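You operate a simulated robot arm through the tools that you are given. There is no shell and no other tool. Be economical: measure what you need, move in short steps, check, and stop when the job is done.

The job below is to be done with a simulated two-armed robot. You get a single attempt, and the scene is never put back.

JOB
The brake test is over: switch off, stand the three pads on their numbered spots and shut the drawer.
Fine: red switch off before any pad moves. Set down upright: brown brake pad, grey brake pad, orange brake pad.
Where things are to end (x, y in the base frame): brown brake pad within 30 mm of [1370, -1540]; grey brake pad within 30 mm of [1270, -1630]; orange brake pad within 30 mm of [820, -1100].
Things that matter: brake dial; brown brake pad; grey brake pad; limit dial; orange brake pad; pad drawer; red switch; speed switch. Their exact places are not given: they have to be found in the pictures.

Only the result counts: the job must be done as asked and must still hold three seconds after the hand-in. Knocking over, shifting, dropping, spilling or breaking anything else fails it.

ROBOT AND FRAMES
Two 7-joint arms with two-finger parallel grippers on one trunk, on a base that drives. Base frame: it is fixed to the floor where the robot stands at the start and does not move with it; the origin is under the middle of the robot, x ahead of it, y to its left, z up; the surface under the hand at the start is at about z = 900. Lengths are in mm, angles in rad, forces in N, time in s.
The left shoulder is at the start at [50, 161, 1123], the right one opposite. With the tool pointing down near the work surface each hand reaches from about 240 to 680 mm from the robot's upright axis, wherever it stands, measured 20 degrees to its own side. Places, roughly: brake dial [100, -400, 900]; brown brake pad [1500, -1750, 1000]; grey brake pad [1000, -1000, 1000]; limit dial [200, -400, 900]; orange brake pad [1000, -1250, 1000]; pad drawer [1100, -1400, 900]; red switch [500, -100, 900]; speed switch [400, -200, 900]. Payload 3.43 kg a hand.
Tool frame (each hand has its own): the origin (TCP) lies between the finger pads and is the grasp point; the fingertips stand 30 mm ahead of it; z points along the fingers, y is the line along which they close. Largest opening 94 mm; finger width 28, thickness 10; the body of the gripper, 50 by 96 mm, starts 55 mm behind the TCP.
Orientation is that of the tool frame in the base frame, as [roll, pitch, yaw] about the fixed x, y, z axes, in that order (R = Rz(yaw) Ry(pitch) Rx(roll)). With the fingers straight down and closing along the base's y, the tool's x points along the base's -x, its y along +y and its z along -z.

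CONTROLS
- The arms move only by the tool send_rows. It takes "left_series", "right_series" or both (then of equal length, played together; a hand with none holds still); each is a list of rows, each an object of numbers (a shift or turn left out is 0, a gripper value left out holds the last): "gripper": the finger opening in mm, from 0 to 94; "x", "y", "z": the shift along the tool's x, y, z in units of 50 mm (1.0 is 50 mm); "rx", "ry", "rz": the turn, a rotation vector about the tool's x, y, z in units of 5 degrees (1.0 is 5 degrees). In form: [{"gripper": .., "x": .., "y": .., "z": .., "rx": .., "ry": .., "rz": ..}, ...]. A call has 1 to 20 rows; each row shifts and turns the commanded pose from where the row before left it, along the tool's axes as they then stand. A call with a number of a shift or a turn outside -1 to 1 is refused whole. Each row takes 0.2 s and may step no farther than 50 mm and 0.15 rad from the row before; otherwise, or with a gripper value out of range, the whole call is refused. A pose out of reach is approached as far as the arm can. The call stops where the force on the tool passes 40 N (or 10 N more than at its start, if that is more) or the arm is blocked; 0.2 s more then pass. Each finger travels about 45 mm/s and halts on what it meets, pressing with about 28 N; the grip force reading is that of the motor and also rises with nothing between the fingers. The clock runs only during rows and for 0.2 s after the last one: add rows that do not move to give the fingers time. It gives the time, the measured TCP pose, the force on the tool (base axes), the opening and the grip force at its end, in the units of the frame above (readings bear some noise), with the torque about the TCP (base axes, N m) and any sound that the robot's microphone picked up.
- Cameras (640 x 400 px; columns grow to the right, rows downward): "scene" is now at [111.5, -59.1, 1260.1]; the picture's right is [-0.59, -0.81, 0.00], its down [-0.22, 0.16, -0.96] and it looks along [0.78, -0.56, -0.28] (base axes); focal length 214 px, centre (320, 200). "left" rides on the left gripper at [76, -14, -102] in its tool frame; the picture's right is [0.18, 0.98, 0.00], its down [-0.75, 0.14, -0.64] and it looks along [-0.63, 0.12, 0.77] (tool axes); focal length 243 px, centre (320, 200). "right" rides on the right gripper at [76, 14, -103] in its tool frame; the picture's right is [-0.18, 0.98, 0.00], its down [-0.75, -0.14, -0.64] and it looks along [-0.63, -0.12, 0.77] (tool axes); focal length 243 px, centre (320, 200).
- snapshot(camera): a new picture of that camera. It takes no simulated time.
- move_column(by): slides the trunk up (or, below 0, down) by that many mm; the arms and the scene camera ride with it, the base frame stays. It gives what a move gives, with no picture.
- roll_base(legs): drives the robot by 1 to 6 legs, each [ahead, left, turn to the left] in mm, mm and rad, along the robot's own axes; the way and the turn of a leg run together, so that a leg with both is an arc; at most 1500 mm and 3.142 rad a leg. The arms and the cameras ride along, it lands a little off, and it stops where it bumps. It gives what a move gives.
- aim_head(pan, tilt): turns the head with the scene camera to pan (to the left, within 1.396 rad either way) and tilt (down, from -0.506 to 1.204), counted from straight ahead of the robot. It gives what a move gives.
- point_at(camera, pixels): for up to 12 pixels [column, row] of the newest picture of that camera ("zoom" is the newest enlarged one), the place [x, y, z] in the base frame of the surface seen there, good to about 3 mm, but the place of the scene camera against the robot may be out by one fixed shift of up to 25 mm in any direction. It takes no simulated time.
- close_up(camera, box): a new picture of the part [left, top, right, bottom] of that camera's present view, enlarged. It takes no simulated time.
- sign_off(): hands the job in; it is judged then, once.

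Work in short steps. Measure before you move; look again where a grasp or a placing could have gone wrong, and mend it. You have 80 turns and 70 pictures in all, those below and enlarged ones among them. Open the grippers and draw the arms clear of the work before you hand the job in, unless the task says otherwise; then end with one line.

The tools are called by a JSON object that holds its "op" and its "data". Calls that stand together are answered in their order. send_rows: Moves the arms, as the interface text tells. Its arguments: {"type":"object","properties":{"left_series":{"type":"array"},"right_series":{"type":"array"}},"required":[]} The other tools are called the same way: move_column (by) slides the trunk up or down; roll_base (legs) drives the base; aim_head (pan, tilt) turns the head that bears the scene camera; snapshot (camera) takes a picture; point_at (camera, pixels) gives the place of the surface under pixels of a picture; close_up (camera, box) takes an enlarged picture of a part of a camera's view; sign_off () hands the job in.

At the start:

```text
t: 0.0
left_position: [347.9, 9.0, 1250.2]
left_orientation: [-3.14, -0.001, -3.14]
left_contact_force: [0.2, 0.3, 0.6]
left_torque: [0.02, -0.02, 0.02]
left_finger_gap: 94.2
left_grip_force: 0.1
right_position: [295.0, -284.4, 1151.6]
right_orientation: [-3.14, 0.001, 3.141]
right_contact_force: [-0.6, 0.5, 0.0]
right_torque: [0.01, -0.01, -0.01]
right_finger_gap: 94.3
right_grip_force: 0.1
trunk travel left (down, up): [-150.0, 117.0]
robot x, y, heading: [-1.3, 1.8, -0.003]
head pan, tilt: [-0.625, 0.281]
```

scene: 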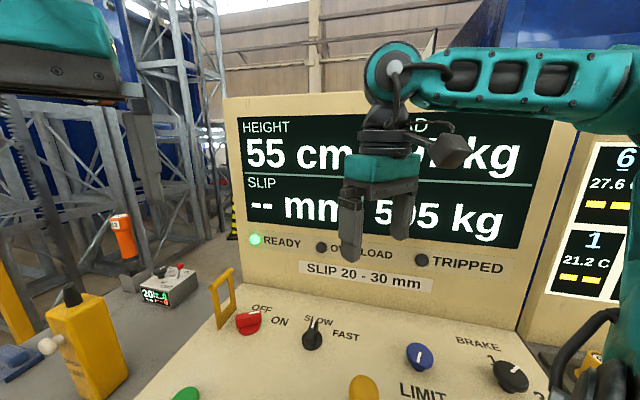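
right: 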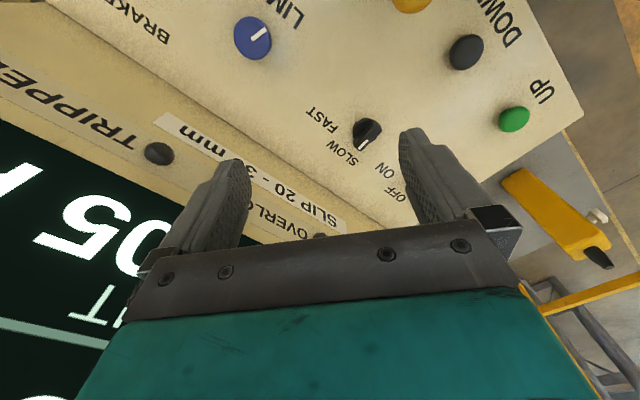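
left: 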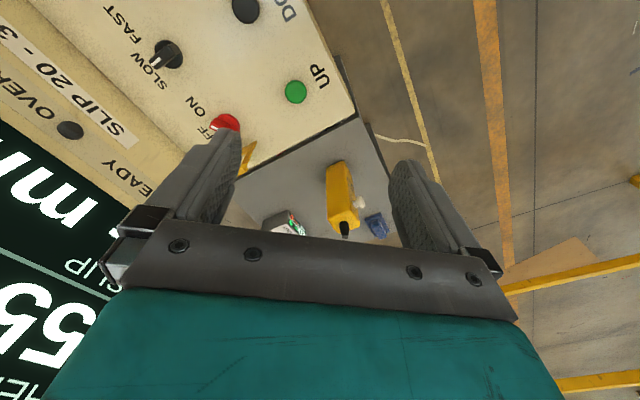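

The red switch appears at about (248,322) in the scene picture, with OFF to the upper left and ON to the right. I enlarge it and the console.

{"op": "close_up", "data": {"camera": "scene", "box": [200, 280, 360, 380]}}

{"op": "point_at", "data": {"camera": "scene", "pixels": [[248, 322], [242, 340], [270, 335], [312, 338], [300, 370], [500, 380], [220, 360]]}}

{"op": "close_up", "data": {"camera": "left", "box": [140, 60, 300, 160]}}

{"op": "point_at", "data": {"camera": "left", "pixels": [[225, 122], [235, 127], [200, 105], [295, 90], [165, 55]]}}

```text
4.00 times, centred on (280, 330) of scene
```

zoom: 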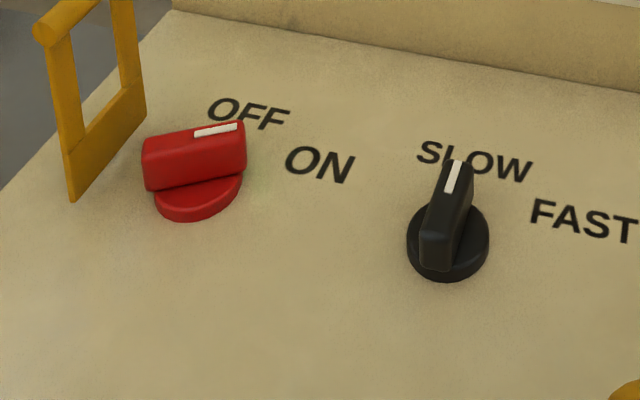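

```text
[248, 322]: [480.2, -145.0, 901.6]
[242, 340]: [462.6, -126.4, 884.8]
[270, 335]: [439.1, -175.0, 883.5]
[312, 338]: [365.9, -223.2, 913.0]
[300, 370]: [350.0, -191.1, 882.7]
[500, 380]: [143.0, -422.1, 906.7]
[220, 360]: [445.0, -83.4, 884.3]
```

```text
4.00 times, centred on (220, 110) of left
```

zoom: 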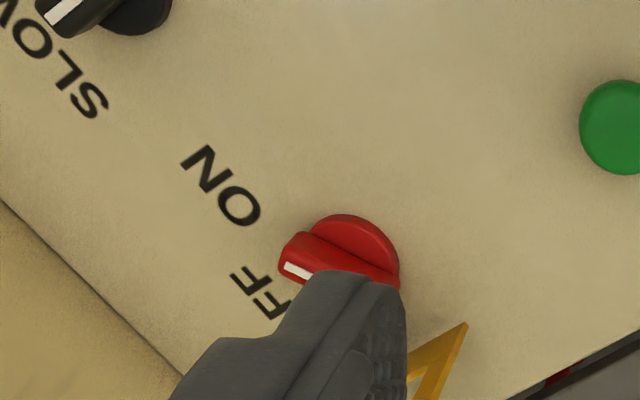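

```text
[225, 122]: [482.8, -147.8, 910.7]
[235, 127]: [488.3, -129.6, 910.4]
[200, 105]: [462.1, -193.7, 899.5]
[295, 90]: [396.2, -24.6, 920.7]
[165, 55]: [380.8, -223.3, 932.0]
```

The mark on the red switch points at ON. I bring the right hand over the switch for a close look, and the left one aside.

{"op": "send_rows", "data": {"right_series": [{"x": -0.54, "y": 0.54, "z": 0.2}, {"x": -0.54, "y": 0.54, "z": 0.2}, {"x": -0.54, "y": 0.54, "z": 0.2}, {"x": -0.54, "y": 0.54, "z": 0.2}, {"x": -0.54, "y": 0.54, "z": 0.2}], "left_series": [{"y": 0.5, "x": 0.4}, {"y": 0.5, "x": 0.4}, {"y": 0.5, "x": 0.4}, {"y": 0.5}, {"y": 0.5}]}}

{"op": "snapshot", "data": {"camera": "right"}}

{"op": "snapshot", "data": {"camera": "scene"}}

```text
t: 1.2
left_position: [289.7, 133.4, 1247.7]
left_orientation: [-3.14, -0.001, -3.139]
left_contact_force: [0.8, -0.3, 0.7]
left_torque: [0.02, -0.03, 0.02]
left_finger_gap: 94.4
left_grip_force: 0.1
right_position: [430.0, -147.7, 1101.4]
right_orientation: [3.141, -0.001, -3.141]
right_contact_force: [0.3, 0.6, -0.4]
right_torque: [0.02, 0.01, 0.01]
right_finger_gap: 93.9
right_grip_force: 0.2
trunk travel left (down, up): [-150.0, 117.0]
robot x, y, heading: [1.7, -4.0, 0.002]
head pan, tilt: [-0.625, 0.281]
```

```text
64 pictures are left
```

right: 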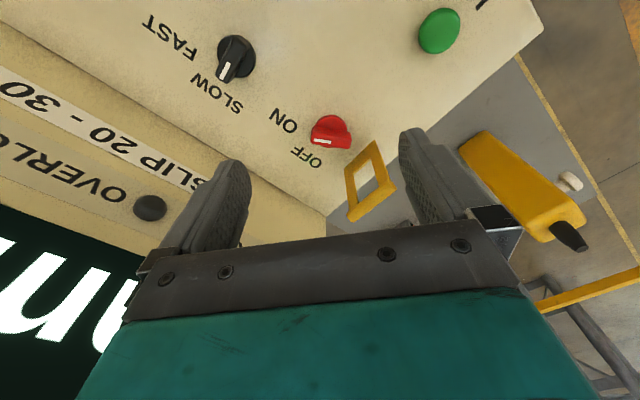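

```text
63 pictures are left
```

scene: 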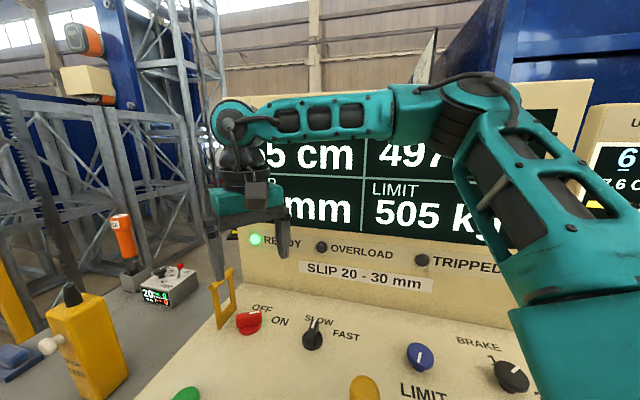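

The switch is at about (331,131) in the right picture, with the handle guard next to it at (370,180). I enlarge and measure.

{"op": "close_up", "data": {"camera": "right", "box": [250, 85, 410, 185]}}

{"op": "point_at", "data": {"camera": "zoom", "pixels": [[290, 225], [320, 225], [260, 222], [395, 250], [330, 130], [240, 280], [130, 140], [480, 380], [560, 250], [330, 170], [330, 195], [385, 170]]}}

{"op": "point_at", "data": {"camera": "right", "pixels": [[283, 120], [306, 157], [216, 92], [172, 38], [236, 50], [225, 70], [236, 80], [350, 205], [386, 185], [377, 145], [348, 170], [231, 45]]}}

```text
4.00 times, centred on (330, 135) of right
```

zoom: 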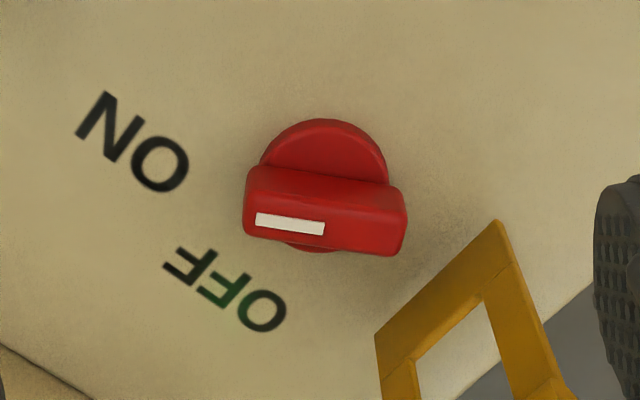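

```text
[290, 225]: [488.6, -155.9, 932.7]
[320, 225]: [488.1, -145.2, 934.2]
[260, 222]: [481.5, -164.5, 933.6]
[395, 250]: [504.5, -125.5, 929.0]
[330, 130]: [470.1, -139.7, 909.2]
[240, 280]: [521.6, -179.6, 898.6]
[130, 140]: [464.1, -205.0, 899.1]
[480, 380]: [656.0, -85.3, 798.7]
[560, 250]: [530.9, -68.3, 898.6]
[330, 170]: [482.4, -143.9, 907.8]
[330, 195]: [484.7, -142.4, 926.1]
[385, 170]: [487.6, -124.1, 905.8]
```

```text
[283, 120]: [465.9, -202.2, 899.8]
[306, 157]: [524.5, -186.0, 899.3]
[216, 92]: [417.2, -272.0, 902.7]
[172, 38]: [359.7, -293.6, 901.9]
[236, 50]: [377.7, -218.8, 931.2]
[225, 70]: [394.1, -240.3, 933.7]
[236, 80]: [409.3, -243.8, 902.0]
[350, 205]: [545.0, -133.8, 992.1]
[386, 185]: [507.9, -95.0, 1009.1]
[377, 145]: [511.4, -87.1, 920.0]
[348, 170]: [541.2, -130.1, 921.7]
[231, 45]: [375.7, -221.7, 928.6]
```

I need the bar's direction and centre more exactly, so I measure more points on its top face.

{"op": "point_at", "data": {"camera": "zoom", "pixels": [[254, 205], [250, 175], [390, 190], [396, 235], [255, 228], [325, 235], [320, 180], [300, 205], [360, 210], [315, 122], [266, 160], [387, 180]]}}

```text
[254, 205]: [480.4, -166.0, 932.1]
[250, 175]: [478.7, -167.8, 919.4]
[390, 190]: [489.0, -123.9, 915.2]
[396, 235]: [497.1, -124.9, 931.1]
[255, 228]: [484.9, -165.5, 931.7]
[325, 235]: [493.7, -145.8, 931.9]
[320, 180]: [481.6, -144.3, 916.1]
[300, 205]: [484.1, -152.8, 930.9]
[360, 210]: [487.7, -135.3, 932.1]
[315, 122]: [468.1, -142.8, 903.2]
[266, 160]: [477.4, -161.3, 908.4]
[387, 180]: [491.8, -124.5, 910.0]
```

Bar centre ≈ (489,-145), top z 932, pointer at about -108° (ON); OFF lies at about -52°. The guard (top ≈ 1010) is too close for a grip, so I push the pointer end towards +x with closed fingers. First I descend beside it.

{"op": "send_rows", "data": {"right_series": [{"gripper": 0, "x": -0.1, "y": -0.44}, {}, {}, {}, {}, {"z": 0.79}, {"z": 0.79}, {"z": 0.79}, {"z": 0.79}, {}]}}

{"op": "close_up", "data": {"camera": "right", "box": [200, 60, 460, 222]}}

```text
t: 3.4
left_position: [289.2, 133.1, 1249.5]
left_orientation: [-3.139, 0.0, -3.141]
left_contact_force: [0.9, 0.8, 0.0]
left_torque: [-0.02, 0.0, -0.02]
left_finger_gap: 93.9
left_grip_force: 0.0
right_position: [434.5, -168.5, 943.0]
right_orientation: [-3.141, 0.003, 3.14]
right_contact_force: [0.3, 0.9, -0.4]
right_torque: [0.02, -0.01, 0.0]
right_finger_gap: 0.1
right_grip_force: 27.8
trunk travel left (down, up): [-150.0, 117.0]
robot x, y, heading: [-1.6, 0.5, -0.001]
head pan, tilt: [-0.625, 0.281]
```

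```text
2.46 times, centred on (330, 141) of right
```

zoom: 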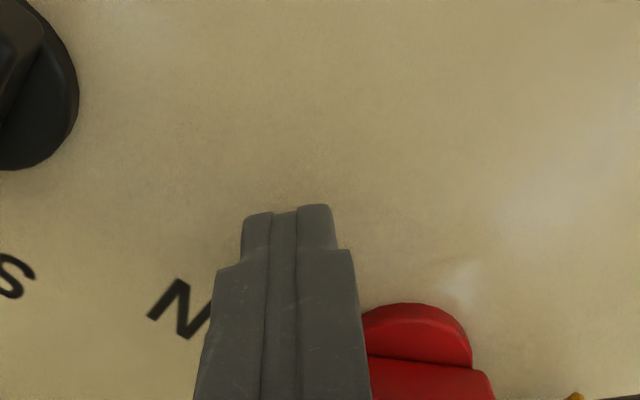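

The fingers are down beside the switch. I push forward slowly in small rows.

{"op": "send_rows", "data": {"right_series": [{"x": -0.25, "y": -0.04}, {"x": -0.25}, {"x": -0.06}, {"x": -0.06}, {"x": -0.06}, {"x": -0.06}, {"x": -0.06}]}}

{"op": "close_up", "data": {"camera": "scene", "box": [200, 280, 360, 380]}}

```text
t: 5.0
left_position: [288.9, 133.9, 1248.7]
left_orientation: [-3.14, 0.002, -3.14]
left_contact_force: [0.2, 0.1, -0.5]
left_torque: [0.01, 0.01, 0.0]
left_finger_gap: 94.2
left_grip_force: 0.1
right_position: [475.1, -173.9, 944.2]
right_orientation: [3.139, 0.002, -3.141]
right_contact_force: [0.7, -0.4, 0.9]
right_torque: [0.0, 0.03, 0.0]
right_finger_gap: 0.0
right_grip_force: 28.8
trunk travel left (down, up): [-150.0, 117.0]
robot x, y, heading: [-2.4, 1.8, -0.002]
head pan, tilt: [-0.625, 0.281]
```

```text
4.00 times, centred on (280, 330) of scene
```

zoom: 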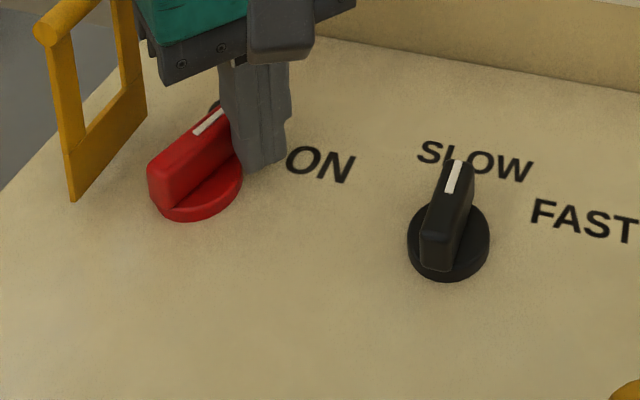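

The pointer has turned about halfway, with no notable force. I push on.

{"op": "send_rows", "data": {"right_series": [{"x": -0.06, "y": 0.04}, {"x": -0.06}, {"x": -0.06}, {}]}}

{"op": "close_up", "data": {"camera": "scene", "box": [200, 280, 360, 380]}}

```text
t: 6.0
left_position: [286.9, 132.3, 1248.9]
left_orientation: [-3.14, 0.001, -3.14]
left_contact_force: [0.1, 1.0, -0.2]
left_torque: [0.0, -0.03, -0.02]
left_finger_gap: 93.8
left_grip_force: 0.1
right_position: [481.7, -171.0, 943.2]
right_orientation: [-3.141, -0.002, 3.14]
right_contact_force: [-13.6, -2.2, 0.2]
right_torque: [-0.06, 0.16, 0.08]
right_finger_gap: 0.0
right_grip_force: 28.1
trunk travel left (down, up): [-150.0, 117.0]
robot x, y, heading: [-1.7, 0.4, 0.002]
head pan, tilt: [-0.625, 0.281]
```

```text
4.00 times, centred on (280, 330) of scene
```

zoom: 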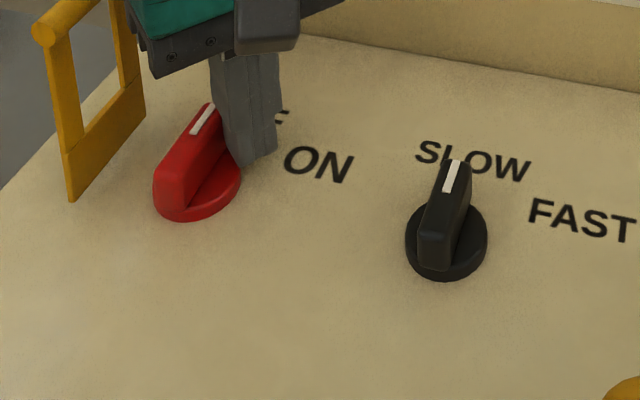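

A force of 13.6 N suggests the stop. I back off, rise and look.

{"op": "send_rows", "data": {"right_series": [{"x": 0.8, "y": -0.2}, {"z": -0.8}, {"z": -0.8}, {"z": -0.8}, {"z": -0.8, "gripper": 94}, {}, {}, {}]}}

{"op": "close_up", "data": {"camera": "right", "box": [200, 60, 440, 210]}}

{"op": "snapshot", "data": {"camera": "scene"}}

```text
t: 7.8
left_position: [288.9, 132.1, 1247.5]
left_orientation: [-3.139, 0.0, -3.141]
left_contact_force: [-0.5, 0.6, 0.0]
left_torque: [0.0, 0.01, -0.03]
left_finger_gap: 94.3
left_grip_force: 0.0
right_position: [442.6, -184.0, 1106.2]
right_orientation: [3.142, 0.001, -3.141]
right_contact_force: [0.0, 0.3, 1.0]
right_torque: [-0.02, -0.01, 0.01]
right_finger_gap: 86.4
right_grip_force: 0.0
trunk travel left (down, up): [-150.0, 117.0]
robot x, y, heading: [3.5, -2.3, 0.0]
head pan, tilt: [-0.625, 0.281]
```

```text
2.67 times, centred on (320, 135) of right
```

zoom: 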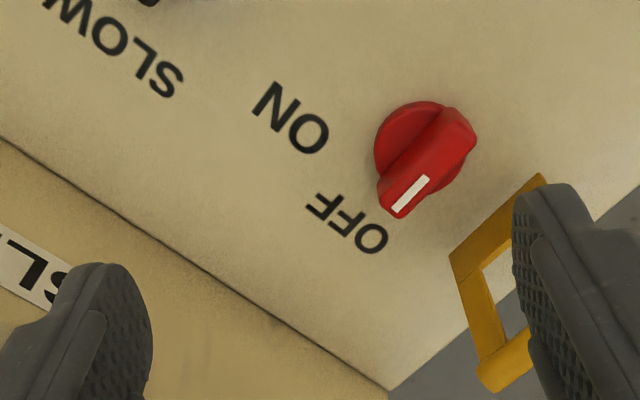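

```text
57 pictures are left
```

scene: 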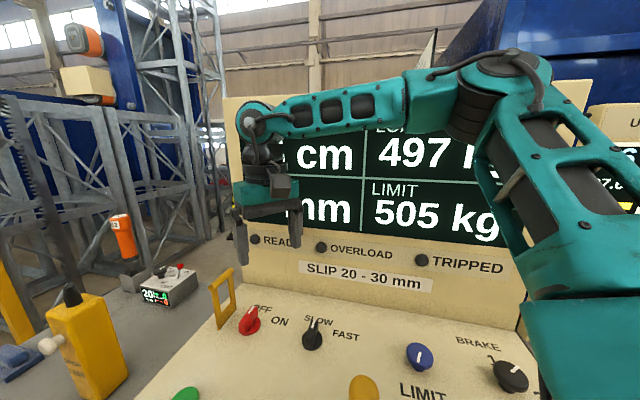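

The READY lamp is out, so the switch is off. I draw the right hand back and look round for the pads and free floor.

{"op": "send_rows", "data": {"right_series": [{"z": -0.8, "x": 0.4}, {"z": -0.8, "x": 0.4}, {"z": -0.4, "x": 0.6, "y": -0.4}, {"x": 0.6, "y": -0.6}, {"x": 0.6, "y": -0.4}]}}

{"op": "aim_head", "data": {"pan": -1.25, "tilt": 0.3}}

{"op": "snapshot", "data": {"camera": "scene"}}

```text
t: 9.0
left_position: [288.0, 132.9, 1249.1]
left_orientation: [-3.139, 0.002, -3.14]
left_contact_force: [0.3, -0.1, 0.9]
left_torque: [-0.01, 0.01, 0.01]
left_finger_gap: 94.1
left_grip_force: 0.0
right_position: [310.6, -253.4, 1204.3]
right_orientation: [3.14, 0.001, 3.141]
right_contact_force: [0.2, -0.3, 0.1]
right_torque: [-0.01, -0.01, 0.04]
right_finger_gap: 93.9
right_grip_force: 0.0
trunk travel left (down, up): [-150.0, 117.0]
robot x, y, heading: [-0.7, -0.9, -0.002]
head pan, tilt: [-0.625, 0.281]
```

```text
t: 10.0
left_position: [289.5, 134.2, 1248.1]
left_orientation: [-3.139, 0.0, -3.138]
left_contact_force: [0.1, 0.2, -0.3]
left_torque: [0.0, -0.01, 0.0]
left_finger_gap: 93.9
left_grip_force: 0.0
right_position: [312.0, -253.4, 1204.9]
right_orientation: [-3.141, 0.001, -3.141]
right_contact_force: [-0.2, -0.1, -0.1]
right_torque: [-0.01, 0.02, -0.03]
right_finger_gap: 93.8
right_grip_force: 0.0
trunk travel left (down, up): [-150.0, 117.0]
robot x, y, heading: [0.8, -0.4, -0.006]
head pan, tilt: [-1.25, 0.3]
```

```text
56 pictures are left
```

scene: 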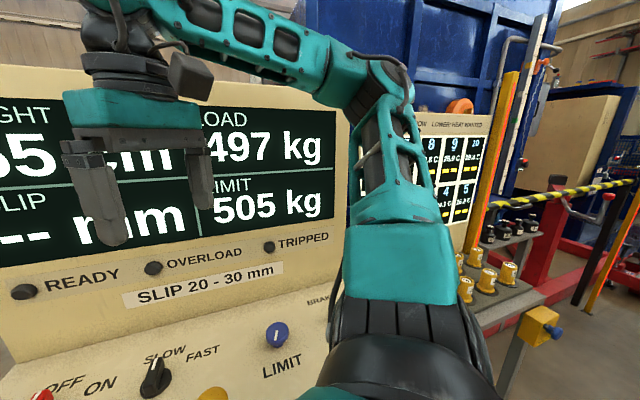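

The console screen hides the bench. I measure the screen, rig and floor to plan the drive.

{"op": "point_at", "data": {"camera": "scene", "pixels": [[25, 292], [270, 245], [320, 150], [30, 330], [440, 210], [500, 330], [540, 325], [600, 340], [620, 290], [465, 290], [505, 270], [545, 255]]}}

{"op": "aim_head", "data": {"pan": -1.39, "tilt": 0.75}}

{"op": "snapshot", "data": {"camera": "scene"}}

```text
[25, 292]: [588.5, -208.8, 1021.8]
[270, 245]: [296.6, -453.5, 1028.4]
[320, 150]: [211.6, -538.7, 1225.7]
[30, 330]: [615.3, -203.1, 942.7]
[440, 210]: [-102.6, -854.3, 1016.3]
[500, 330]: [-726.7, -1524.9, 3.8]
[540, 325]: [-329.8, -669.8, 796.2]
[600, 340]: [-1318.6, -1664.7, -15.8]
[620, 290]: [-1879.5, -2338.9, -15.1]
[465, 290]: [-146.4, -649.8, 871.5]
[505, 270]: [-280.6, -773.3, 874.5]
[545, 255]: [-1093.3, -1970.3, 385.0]
```

```text
t: 10.9
left_position: [287.9, 133.7, 1247.5]
left_orientation: [-3.14, 0.0, -3.14]
left_contact_force: [-0.3, -0.1, 0.0]
left_torque: [-0.02, 0.0, -0.04]
left_finger_gap: 94.0
left_grip_force: 0.0
right_position: [312.1, -252.2, 1203.5]
right_orientation: [3.141, 0.001, -3.14]
right_contact_force: [0.0, 0.7, -0.1]
right_torque: [-0.03, -0.03, -0.01]
right_finger_gap: 94.0
right_grip_force: 0.1
trunk travel left (down, up): [-150.0, 117.0]
robot x, y, heading: [1.4, -0.3, -0.003]
head pan, tilt: [-1.389, 0.75]
```

```text
55 pictures are left
```

scene: 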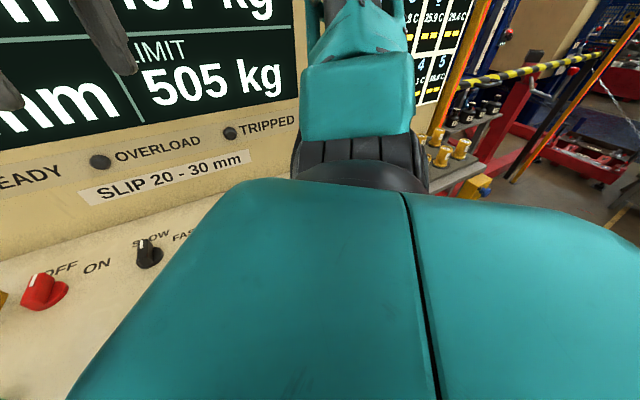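

I look to the left side for a way round.

{"op": "aim_head", "data": {"pan": -0.1, "tilt": 0.3}}

{"op": "snapshot", "data": {"camera": "scene"}}

{"op": "point_at", "data": {"camera": "scene", "pixels": [[250, 380], [160, 380], [100, 300], [320, 300], [200, 250], [400, 250], [60, 220], [560, 220], [500, 200], [300, 380], [420, 330], [300, 220]]}}

```text
t: 12.4
left_position: [287.7, 132.7, 1247.4]
left_orientation: [-3.138, 0.0, -3.14]
left_contact_force: [-0.3, 1.3, -0.3]
left_torque: [0.0, 0.03, -0.02]
left_finger_gap: 93.9
left_grip_force: 0.0
right_position: [311.2, -253.1, 1204.7]
right_orientation: [3.141, 0.001, -3.141]
right_contact_force: [-0.3, 0.8, -0.2]
right_torque: [-0.03, 0.04, 0.02]
right_finger_gap: 94.2
right_grip_force: 0.0
trunk travel left (down, up): [-150.0, 117.0]
robot x, y, heading: [-0.9, 1.3, -0.005]
head pan, tilt: [-0.099, 0.3]
```

```text
54 pictures are left
```

scene: 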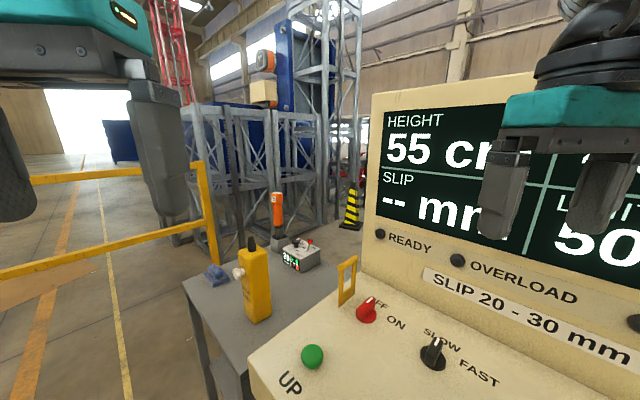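

```text
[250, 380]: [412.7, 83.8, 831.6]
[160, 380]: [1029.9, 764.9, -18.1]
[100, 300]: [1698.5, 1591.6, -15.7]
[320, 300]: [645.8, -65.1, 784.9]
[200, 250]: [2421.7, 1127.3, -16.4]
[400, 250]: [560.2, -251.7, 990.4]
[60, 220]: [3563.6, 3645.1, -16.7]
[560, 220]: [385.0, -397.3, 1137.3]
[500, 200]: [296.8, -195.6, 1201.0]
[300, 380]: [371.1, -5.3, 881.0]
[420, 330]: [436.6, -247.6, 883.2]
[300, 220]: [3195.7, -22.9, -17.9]
```

I look left-behind to check that I may back off.

{"op": "aim_head", "data": {"pan": 1.39, "tilt": 0.4}}

{"op": "snapshot", "data": {"camera": "scene"}}

{"op": "point_at", "data": {"camera": "scene", "pixels": [[20, 200], [20, 350], [100, 300], [200, 350], [300, 300], [400, 200], [500, 250], [600, 300], [560, 200], [250, 180], [500, 380], [150, 200]]}}

```text
t: 14.0
left_position: [288.9, 134.0, 1248.6]
left_orientation: [-3.14, 0.001, -3.139]
left_contact_force: [0.2, 0.9, 0.9]
left_torque: [-0.01, -0.02, -0.03]
left_finger_gap: 93.8
left_grip_force: 0.1
right_position: [311.8, -252.5, 1204.9]
right_orientation: [-3.141, 0.001, -3.141]
right_contact_force: [-0.6, 0.3, 0.6]
right_torque: [0.01, -0.01, 0.0]
right_finger_gap: 94.0
right_grip_force: 0.1
trunk travel left (down, up): [-150.0, 117.0]
robot x, y, heading: [0.9, -1.5, 0.003]
head pan, tilt: [1.389, 0.4]
```

```text
53 pictures are left
```

scene: 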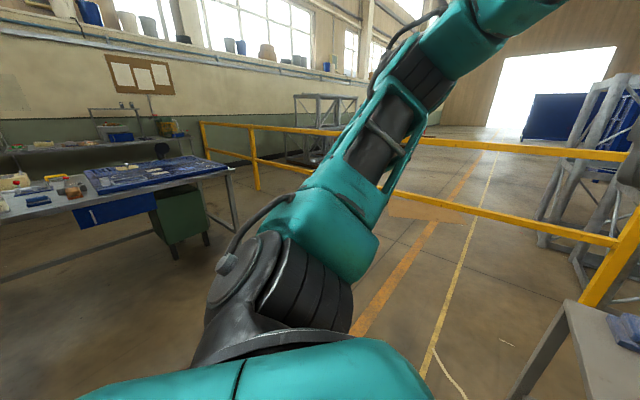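

```text
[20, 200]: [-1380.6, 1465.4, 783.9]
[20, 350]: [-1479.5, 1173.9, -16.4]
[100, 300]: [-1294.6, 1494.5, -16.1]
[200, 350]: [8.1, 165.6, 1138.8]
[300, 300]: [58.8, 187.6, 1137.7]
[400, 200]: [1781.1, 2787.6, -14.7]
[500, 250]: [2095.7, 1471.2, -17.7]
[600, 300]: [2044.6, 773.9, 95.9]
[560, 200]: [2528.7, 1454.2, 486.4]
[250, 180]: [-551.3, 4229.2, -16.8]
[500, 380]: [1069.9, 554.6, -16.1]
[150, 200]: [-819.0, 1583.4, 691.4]
```

There is a railing on the left side; behind me is free. I look towards the right rear.

{"op": "aim_head", "data": {"pan": -1.39, "tilt": 0.2}}

{"op": "snapshot", "data": {"camera": "scene"}}

{"op": "point_at", "data": {"camera": "scene", "pixels": [[560, 300], [620, 370], [560, 250], [600, 250], [630, 220], [530, 310], [510, 300], [480, 260], [500, 240], [540, 180], [620, 250], [565, 330]]}}

```text
t: 16.4
left_position: [288.1, 132.3, 1247.8]
left_orientation: [-3.14, 0.0, -3.14]
left_contact_force: [0.0, 0.5, 0.2]
left_torque: [0.01, 0.0, 0.0]
left_finger_gap: 94.1
left_grip_force: 0.0
right_position: [311.0, -252.9, 1205.3]
right_orientation: [3.141, 0.001, -3.141]
right_contact_force: [1.0, -0.1, 0.2]
right_torque: [-0.02, 0.0, 0.01]
right_finger_gap: 94.0
right_grip_force: 0.0
trunk travel left (down, up): [-150.0, 117.0]
robot x, y, heading: [4.5, 0.9, 0.003]
head pan, tilt: [-1.389, 0.201]
```

```text
52 pictures are left
```

scene: 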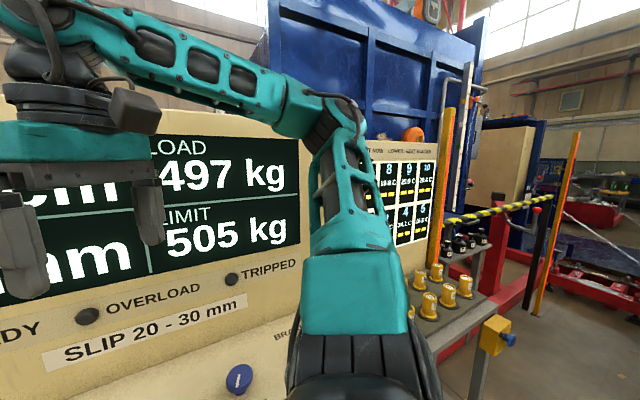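

```text
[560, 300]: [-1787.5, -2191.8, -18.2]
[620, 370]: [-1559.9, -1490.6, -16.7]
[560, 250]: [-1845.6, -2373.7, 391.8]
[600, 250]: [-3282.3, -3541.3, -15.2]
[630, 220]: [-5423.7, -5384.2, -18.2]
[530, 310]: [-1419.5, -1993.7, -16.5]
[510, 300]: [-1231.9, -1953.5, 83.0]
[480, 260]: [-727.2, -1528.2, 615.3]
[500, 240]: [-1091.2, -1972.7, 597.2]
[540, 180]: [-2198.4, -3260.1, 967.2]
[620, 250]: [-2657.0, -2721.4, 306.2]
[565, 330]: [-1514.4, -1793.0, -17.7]
```

I need the railing's coordinates and the gap on the left; another picture that way.

{"op": "aim_head", "data": {"pan": 0.35, "tilt": 0.25}}

{"op": "snapshot", "data": {"camera": "scene"}}

```text
t: 18.2
left_position: [288.3, 133.7, 1247.7]
left_orientation: [-3.141, 0.0, -3.139]
left_contact_force: [0.2, -0.5, 0.6]
left_torque: [-0.02, 0.01, 0.02]
left_finger_gap: 94.0
left_grip_force: 0.0
right_position: [311.7, -253.7, 1203.2]
right_orientation: [-3.139, -0.001, 3.141]
right_contact_force: [-0.9, 0.0, -0.3]
right_torque: [0.0, 0.01, 0.0]
right_finger_gap: 94.0
right_grip_force: 0.1
trunk travel left (down, up): [-150.0, 117.0]
robot x, y, heading: [-0.4, -2.1, 0.0]
head pan, tilt: [0.351, 0.25]
```

```text
51 pictures are left
```

scene: 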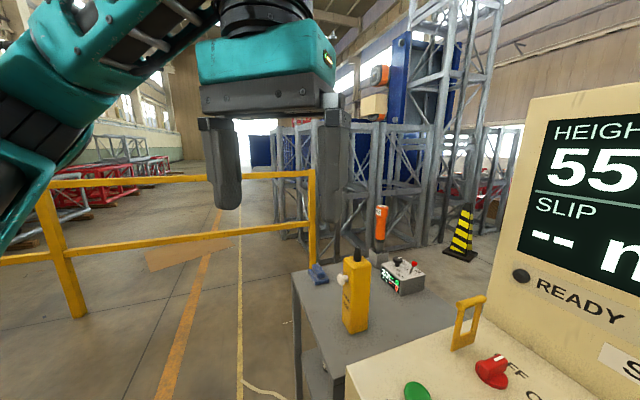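

{"op": "point_at", "data": {"camera": "scene", "pixels": [[312, 190], [310, 255], [70, 310], [40, 190], [292, 285], [298, 340], [410, 350], [460, 300], [400, 262], [480, 265], [440, 240], [335, 245]]}}

{"op": "point_at", "data": {"camera": "scene", "pixels": [[380, 260], [380, 215], [260, 330], [180, 177], [463, 210], [480, 235], [505, 190], [500, 270], [345, 270], [360, 250], [430, 232], [537, 95]]}}

```text
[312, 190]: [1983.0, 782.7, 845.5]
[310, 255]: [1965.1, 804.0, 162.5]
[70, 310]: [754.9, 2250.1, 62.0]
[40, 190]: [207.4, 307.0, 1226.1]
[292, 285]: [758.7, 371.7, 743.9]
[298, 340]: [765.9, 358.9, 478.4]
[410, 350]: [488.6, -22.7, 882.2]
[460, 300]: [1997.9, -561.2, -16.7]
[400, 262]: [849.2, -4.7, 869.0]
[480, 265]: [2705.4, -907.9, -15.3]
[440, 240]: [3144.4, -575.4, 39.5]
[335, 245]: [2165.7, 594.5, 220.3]
```

```text
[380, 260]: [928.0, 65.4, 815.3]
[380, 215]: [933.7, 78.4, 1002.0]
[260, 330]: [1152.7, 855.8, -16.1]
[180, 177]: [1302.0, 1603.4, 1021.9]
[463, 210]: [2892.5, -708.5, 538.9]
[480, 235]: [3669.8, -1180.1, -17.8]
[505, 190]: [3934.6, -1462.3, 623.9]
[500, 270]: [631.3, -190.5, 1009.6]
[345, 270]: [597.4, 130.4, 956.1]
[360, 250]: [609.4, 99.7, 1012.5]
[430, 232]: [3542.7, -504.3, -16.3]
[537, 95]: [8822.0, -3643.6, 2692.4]
```

The way round on the left is open: table corner ≈ (760,370), railing line from (1983,783) to (755,2250). I drive left, then ahead, then turn right and look.

{"op": "roll_base", "data": {"legs": [[0, 850, 0], [950, 0, 0], [0, 0, -0.9]]}}

{"op": "aim_head", "data": {"pan": -0.2, "tilt": 0.25}}

{"op": "snapshot", "data": {"camera": "scene"}}

```text
t: 32.8
left_position: [1201.1, 708.4, 1247.7]
left_orientation: [-3.139, -0.001, 2.225]
left_contact_force: [0.3, -0.3, 0.3]
left_torque: [0.01, 0.0, -0.01]
left_finger_gap: 94.0
left_grip_force: 0.0
right_position: [907.8, 455.5, 1203.6]
right_orientation: [3.14, 0.0, 2.224]
right_contact_force: [0.7, -0.3, 0.3]
right_torque: [0.02, -0.01, 0.01]
right_finger_gap: 94.1
right_grip_force: 0.1
trunk travel left (down, up): [-150.0, 117.0]
robot x, y, heading: [919.1, 859.8, -0.915]
head pan, tilt: [0.351, 0.25]
```

```text
t: 33.8
left_position: [1201.1, 708.1, 1248.9]
left_orientation: [-3.138, 0.0, 2.226]
left_contact_force: [0.5, 0.0, -0.8]
left_torque: [0.0, 0.03, 0.02]
left_finger_gap: 94.0
left_grip_force: 0.1
right_position: [907.6, 456.1, 1204.0]
right_orientation: [3.141, 0.0, 2.223]
right_contact_force: [0.1, 1.3, 0.2]
right_torque: [0.01, 0.02, -0.01]
right_finger_gap: 94.2
right_grip_force: 0.0
trunk travel left (down, up): [-150.0, 117.0]
robot x, y, heading: [921.8, 864.0, -0.92]
head pan, tilt: [-0.201, 0.25]
```

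```text
50 pictures are left
```

scene: 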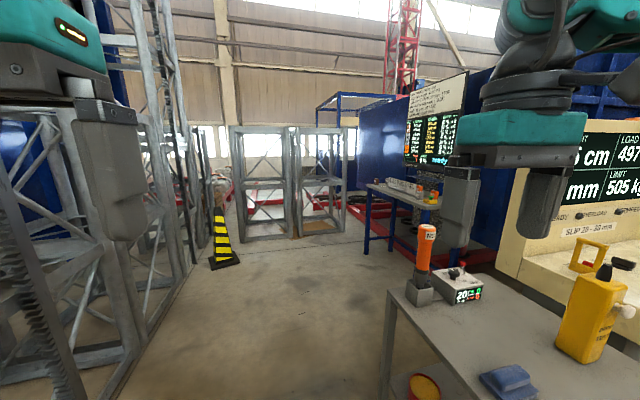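

I see the bench with blue legs at (370–480,190). I enlarge and measure it.

{"op": "close_up", "data": {"camera": "scene", "box": [350, 130, 510, 230]}}

{"op": "point_at", "data": {"camera": "scene", "pixels": [[367, 250], [390, 248], [370, 188], [415, 205], [395, 300], [240, 262], [250, 235], [300, 230], [310, 300], [130, 350], [385, 340], [455, 210]]}}

```text
4.00 times, centred on (430, 180) of scene
```

zoom: 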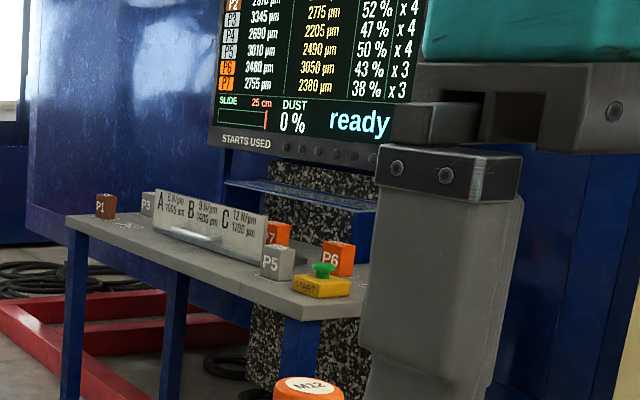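

```text
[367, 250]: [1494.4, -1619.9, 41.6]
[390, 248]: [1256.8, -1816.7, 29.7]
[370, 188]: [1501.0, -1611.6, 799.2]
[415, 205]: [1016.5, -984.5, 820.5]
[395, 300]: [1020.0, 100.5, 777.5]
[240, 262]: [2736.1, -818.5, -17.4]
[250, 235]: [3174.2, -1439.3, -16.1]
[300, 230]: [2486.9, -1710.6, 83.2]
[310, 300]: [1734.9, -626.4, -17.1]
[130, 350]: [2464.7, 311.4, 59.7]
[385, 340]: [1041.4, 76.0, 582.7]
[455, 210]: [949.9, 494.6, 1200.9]
```

The bench's front edge runs from about (1016,-985) to (1500,-1611), facing (0.79,0.61). I drive past the side table and stand 0.75 m before the bench, facing it.

{"op": "roll_base", "data": {"legs": [[610, 200, 0], [1213, -497, 0], [0, 0, -1.567]]}}

{"op": "aim_head", "data": {"pan": 0.0, "tilt": 0.45}}

{"op": "snapshot", "data": {"camera": "scene"}}

```text
t: 47.2
left_position: [1634.9, -1036.9, 1248.3]
left_orientation: [-3.139, 0.0, 0.701]
left_contact_force: [-0.6, -1.1, 0.0]
left_torque: [-0.03, 0.02, 0.0]
left_finger_gap: 94.2
left_grip_force: 0.0
right_position: [1367.0, -754.8, 1204.5]
right_orientation: [-3.141, -0.002, 0.698]
right_contact_force: [0.8, 0.0, 0.3]
right_torque: [0.02, 0.03, 0.0]
right_finger_gap: 94.1
right_grip_force: 0.0
trunk travel left (down, up): [-150.0, 117.0]
robot x, y, heading: [1771.6, -749.7, -2.444]
head pan, tilt: [-0.201, 0.25]
```

```text
t: 47.9
left_position: [1634.0, -1035.4, 1247.6]
left_orientation: [-3.139, 0.0, 0.699]
left_contact_force: [0.1, -1.1, 0.2]
left_torque: [0.02, 0.0, -0.01]
left_finger_gap: 93.9
left_grip_force: 0.0
right_position: [1367.9, -755.4, 1204.2]
right_orientation: [-3.141, -0.002, 0.699]
right_contact_force: [-0.1, 0.2, -0.4]
right_torque: [-0.01, 0.0, 0.01]
right_finger_gap: 94.0
right_grip_force: 0.0
trunk travel left (down, up): [-150.0, 117.0]
robot x, y, heading: [1771.8, -749.1, -2.44]
head pan, tilt: [0.0, 0.45]
```

```text
48 pictures are left
```

scene: 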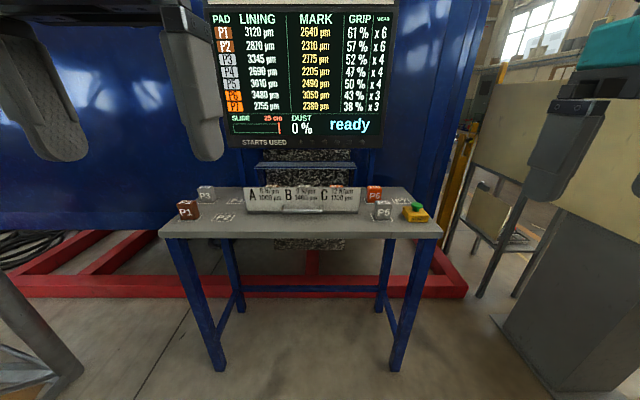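

I enlarge the bench and measure.

{"op": "close_up", "data": {"camera": "scene", "box": [160, 145, 320, 245]}}

{"op": "point_at", "data": {"camera": "zoom", "pixels": [[108, 252], [183, 188], [250, 290], [300, 222], [540, 200], [30, 360], [350, 200], [600, 270]]}}

{"op": "close_up", "data": {"camera": "scene", "box": [300, 145, 460, 245]}}

{"op": "point_at", "data": {"camera": "zoom", "pixels": [[335, 255], [300, 195], [410, 225], [460, 270], [150, 180], [230, 180], [400, 345], [560, 350], [90, 250], [430, 180], [130, 120], [30, 80]]}}

```text
4.00 times, centred on (240, 195) of scene
```

zoom: 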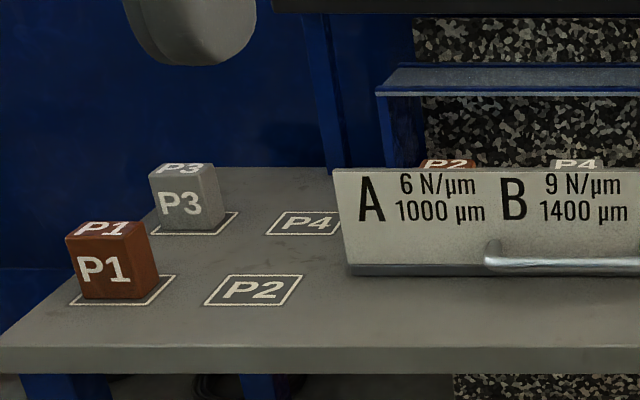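

```text
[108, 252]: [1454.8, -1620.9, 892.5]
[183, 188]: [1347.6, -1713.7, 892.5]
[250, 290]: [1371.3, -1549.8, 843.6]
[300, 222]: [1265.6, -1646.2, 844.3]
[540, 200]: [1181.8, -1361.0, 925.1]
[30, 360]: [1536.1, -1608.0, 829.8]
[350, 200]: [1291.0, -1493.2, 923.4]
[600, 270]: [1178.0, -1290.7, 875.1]
```

```text
4.00 times, centred on (380, 195) of scene
```

zoom: 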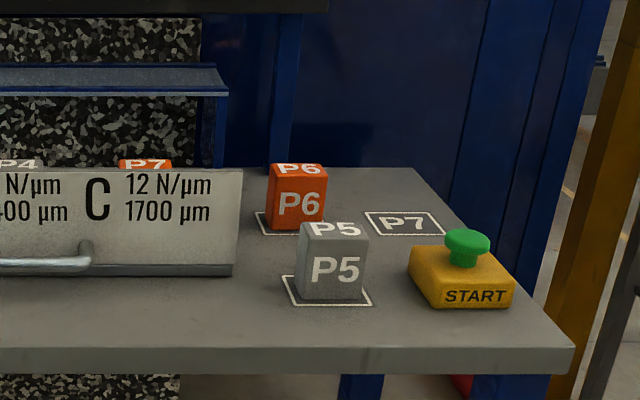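

```text
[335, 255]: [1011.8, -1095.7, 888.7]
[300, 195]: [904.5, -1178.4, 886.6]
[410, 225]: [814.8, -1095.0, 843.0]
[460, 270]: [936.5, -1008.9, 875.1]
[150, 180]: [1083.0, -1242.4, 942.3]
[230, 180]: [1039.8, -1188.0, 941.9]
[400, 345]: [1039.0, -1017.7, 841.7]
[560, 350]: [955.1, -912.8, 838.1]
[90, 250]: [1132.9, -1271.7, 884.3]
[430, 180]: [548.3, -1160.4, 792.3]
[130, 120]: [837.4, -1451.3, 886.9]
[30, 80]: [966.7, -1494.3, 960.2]
```

The drawer stands open with P2 (brown), P4 (grey) and P7 (orange) in it; the empty spots P2, P4 and P7 match the given targets. I drive closer.

{"op": "roll_base", "data": {"legs": [[390, 40, -0.01]]}}

{"op": "aim_head", "data": {"pan": 0.0, "tilt": 0.7}}

{"op": "snapshot", "data": {"camera": "scene"}}

{"op": "snapshot", "data": {"camera": "left"}}

```text
t: 50.4
left_position: [1359.7, -1318.9, 1248.7]
left_orientation: [-3.142, 0.0, 0.698]
left_contact_force: [0.0, 0.7, -0.6]
left_torque: [0.02, -0.02, 0.02]
left_finger_gap: 93.9
left_grip_force: 0.1
right_position: [1094.3, -1037.3, 1203.7]
right_orientation: [-3.142, 0.0, 0.697]
right_contact_force: [-0.1, 0.0, -0.4]
right_torque: [0.05, -0.02, -0.03]
right_finger_gap: 93.8
right_grip_force: 0.1
trunk travel left (down, up): [-150.0, 117.0]
robot x, y, heading: [1495.7, -1030.1, -2.446]
head pan, tilt: [0.0, 0.45]
```

```text
t: 51.1
left_position: [1360.4, -1317.8, 1247.8]
left_orientation: [-3.14, 0.0, 0.697]
left_contact_force: [0.2, 0.2, -0.4]
left_torque: [0.0, 0.01, 0.03]
left_finger_gap: 93.9
left_grip_force: 0.1
right_position: [1093.9, -1037.1, 1205.0]
right_orientation: [-3.14, 0.0, 0.695]
right_contact_force: [0.1, 0.7, 0.4]
right_torque: [0.01, -0.02, 0.04]
right_finger_gap: 94.1
right_grip_force: 0.0
trunk travel left (down, up): [-150.0, 117.0]
robot x, y, heading: [1493.7, -1029.9, -2.446]
head pan, tilt: [0.0, 0.7]
```

```text
45 pictures are left
```

scene: 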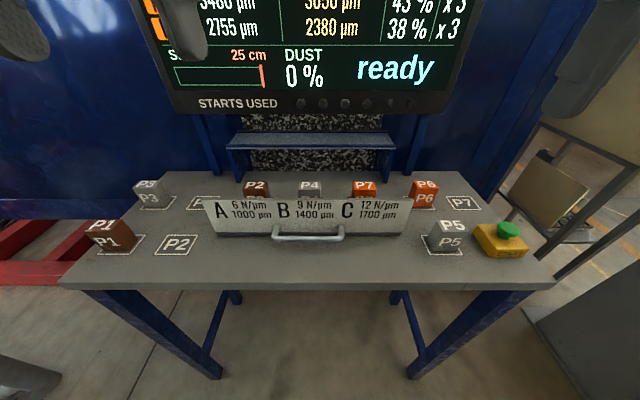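

```text
44 pictures are left
```

left: 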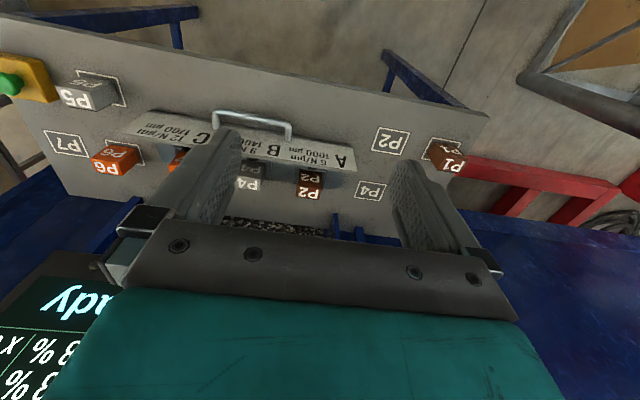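

The left camera sees all spots: P2 pad at (310,185), P4 pad at (247,175), P2 spot (390,140), P4 spot (370,190). I enlarge and measure with it.

{"op": "close_up", "data": {"camera": "left", "box": [230, 110, 422, 230]}}

{"op": "point_at", "data": {"camera": "zoom", "pixels": [[270, 222], [258, 275], [70, 190], [60, 240], [535, 100], [470, 265], [700, 130], [300, 140], [400, 175], [180, 300], [300, 290], [215, 255]]}}

{"op": "point_at", "data": {"camera": "left", "pixels": [[68, 143], [110, 160], [25, 100], [80, 95], [300, 165], [350, 158], [250, 120], [212, 122], [290, 135], [300, 205], [180, 155], [447, 155]]}}

```text
3.33 times, centred on (326, 170) of left
```

zoom: 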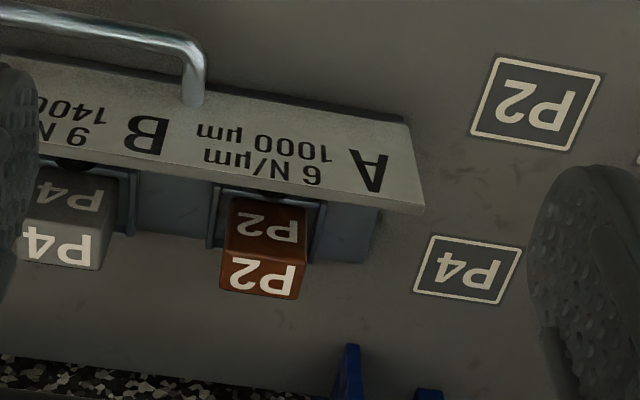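

```text
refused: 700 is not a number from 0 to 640
```

```text
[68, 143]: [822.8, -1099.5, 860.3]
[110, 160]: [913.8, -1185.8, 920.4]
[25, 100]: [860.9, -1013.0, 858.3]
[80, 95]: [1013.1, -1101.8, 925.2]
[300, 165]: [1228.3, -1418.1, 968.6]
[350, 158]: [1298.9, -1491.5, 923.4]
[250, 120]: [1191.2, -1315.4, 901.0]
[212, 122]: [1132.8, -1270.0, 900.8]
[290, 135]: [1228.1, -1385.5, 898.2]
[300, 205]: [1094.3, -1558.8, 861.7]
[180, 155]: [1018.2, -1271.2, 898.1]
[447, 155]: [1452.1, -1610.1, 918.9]
```

Measuring pad tops, dividers and the plate in the enlarged view.

{"op": "point_at", "data": {"camera": "zoom", "pixels": [[232, 258], [306, 262], [295, 298], [220, 290], [235, 205], [215, 220], [320, 230], [375, 220], [165, 200], [125, 200], [275, 190], [350, 190]]}}

{"op": "point_at", "data": {"camera": "zoom", "pixels": [[60, 245], [100, 268], [25, 262], [535, 100], [470, 268], [370, 255], [260, 275], [325, 262], [130, 230], [210, 245], [70, 190], [265, 225]]}}

```text
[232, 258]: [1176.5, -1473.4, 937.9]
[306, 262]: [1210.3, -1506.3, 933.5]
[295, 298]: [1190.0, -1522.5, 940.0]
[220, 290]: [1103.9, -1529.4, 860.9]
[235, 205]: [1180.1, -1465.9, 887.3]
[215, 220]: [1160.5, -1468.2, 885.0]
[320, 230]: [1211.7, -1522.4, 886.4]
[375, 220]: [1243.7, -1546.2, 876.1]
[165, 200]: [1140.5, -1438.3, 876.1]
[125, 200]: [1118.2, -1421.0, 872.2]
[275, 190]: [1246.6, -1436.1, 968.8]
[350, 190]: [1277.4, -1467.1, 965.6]
```

```text
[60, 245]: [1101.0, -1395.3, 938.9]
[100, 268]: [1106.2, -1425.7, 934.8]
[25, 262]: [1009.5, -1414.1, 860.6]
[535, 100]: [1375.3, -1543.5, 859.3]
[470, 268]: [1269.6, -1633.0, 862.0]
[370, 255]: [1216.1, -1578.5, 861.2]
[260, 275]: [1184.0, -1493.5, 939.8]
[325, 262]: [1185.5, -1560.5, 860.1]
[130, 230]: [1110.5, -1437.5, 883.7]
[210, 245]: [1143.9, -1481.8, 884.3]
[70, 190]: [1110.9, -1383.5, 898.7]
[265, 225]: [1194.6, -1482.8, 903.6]
```

Pad P2 in the drawer: centre ≈ (1184,-1497), top z 939, about 47 mm wide; dividers reach z 885, plate top z 968. Before reaching in I check how far the monitor and shelf stand.

{"op": "point_at", "data": {"camera": "scene", "pixels": [[310, 105], [310, 135], [180, 100], [310, 60], [100, 150], [310, 155], [440, 100], [255, 190], [310, 190], [363, 190], [460, 203], [130, 215]]}}

```text
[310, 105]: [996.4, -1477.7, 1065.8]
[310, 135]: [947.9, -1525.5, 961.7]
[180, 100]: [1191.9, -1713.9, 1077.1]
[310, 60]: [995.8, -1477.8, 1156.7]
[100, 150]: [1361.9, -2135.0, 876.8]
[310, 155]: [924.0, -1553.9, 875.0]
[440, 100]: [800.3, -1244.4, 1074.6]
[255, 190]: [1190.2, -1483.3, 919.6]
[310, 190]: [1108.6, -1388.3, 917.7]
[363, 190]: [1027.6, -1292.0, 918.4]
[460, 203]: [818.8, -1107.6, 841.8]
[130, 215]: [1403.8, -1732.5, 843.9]
```

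The monitor face is ~670 mm ahead of the robot axis, the pads ~540: about 130 mm clearance. I move the left hand forward over the P2 pad and down to z≈1050, then look.

{"op": "send_rows", "data": {"left_series": [{"x": -0.84, "y": 0.08}, {"x": -0.84, "y": 0.08}, {"x": -0.84, "y": 0.08}, {"x": -0.84, "y": 0.08}, {"x": -0.82, "y": 0.08}, {"x": -0.82, "y": 0.08}, {"z": 0.9}, {"z": 0.9}, {"z": 0.9}, {"z": 0.9}, {"z": 0.4}]}}

{"op": "snapshot", "data": {"camera": "scene"}}

{"op": "snapshot", "data": {"camera": "left"}}

```text
t: 53.5
left_position: [1184.0, -1496.3, 1048.8]
left_orientation: [3.141, 0.002, 0.698]
left_contact_force: [-0.6, 0.2, -0.4]
left_torque: [0.01, -0.01, 0.01]
left_finger_gap: 94.0
left_grip_force: 0.0
right_position: [1093.9, -1036.7, 1204.2]
right_orientation: [3.141, 0.0, 0.699]
right_contact_force: [-0.3, -0.3, 0.2]
right_torque: [-0.02, 0.04, -0.05]
right_finger_gap: 93.9
right_grip_force: 0.1
trunk travel left (down, up): [-150.0, 117.0]
robot x, y, heading: [1499.1, -1031.2, -2.443]
head pan, tilt: [0.0, 0.7]
```

```text
42 pictures are left
```

scene: 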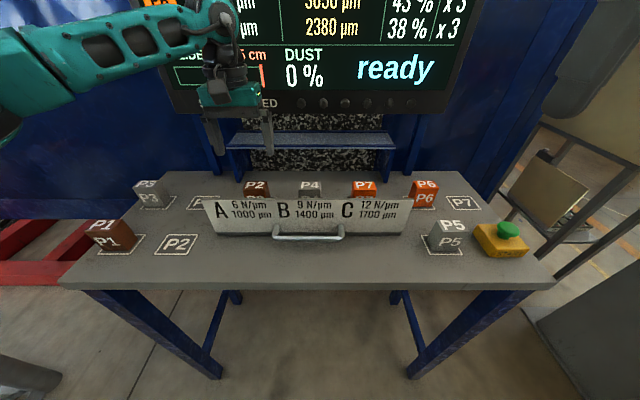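

```text
41 pictures are left
```

left: 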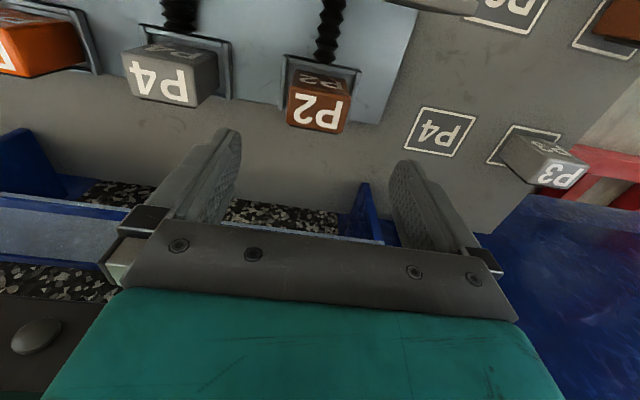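

Now the P2 pad shows at (318,100) with a low frame around it. I enlarge and measure from here.

{"op": "close_up", "data": {"camera": "left", "box": [240, 40, 400, 140]}}

{"op": "point_at", "data": {"camera": "zoom", "pixels": [[240, 225], [425, 215], [410, 355], [200, 320], [250, 130], [440, 150], [320, 290], [330, 160], [170, 240], [470, 250], [180, 80], [470, 110]]}}

```text
4.00 times, centred on (320, 90) of left
```

zoom: 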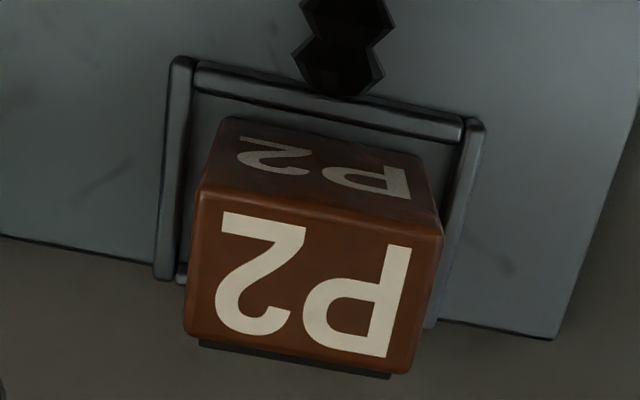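

```text
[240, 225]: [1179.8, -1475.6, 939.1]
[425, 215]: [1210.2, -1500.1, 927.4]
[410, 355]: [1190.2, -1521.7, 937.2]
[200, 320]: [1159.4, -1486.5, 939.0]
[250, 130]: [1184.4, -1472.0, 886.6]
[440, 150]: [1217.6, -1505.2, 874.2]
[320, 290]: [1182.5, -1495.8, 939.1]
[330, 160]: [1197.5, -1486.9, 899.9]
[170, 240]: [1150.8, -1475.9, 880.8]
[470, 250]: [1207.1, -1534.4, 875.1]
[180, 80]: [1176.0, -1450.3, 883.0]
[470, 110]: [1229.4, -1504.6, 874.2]
```

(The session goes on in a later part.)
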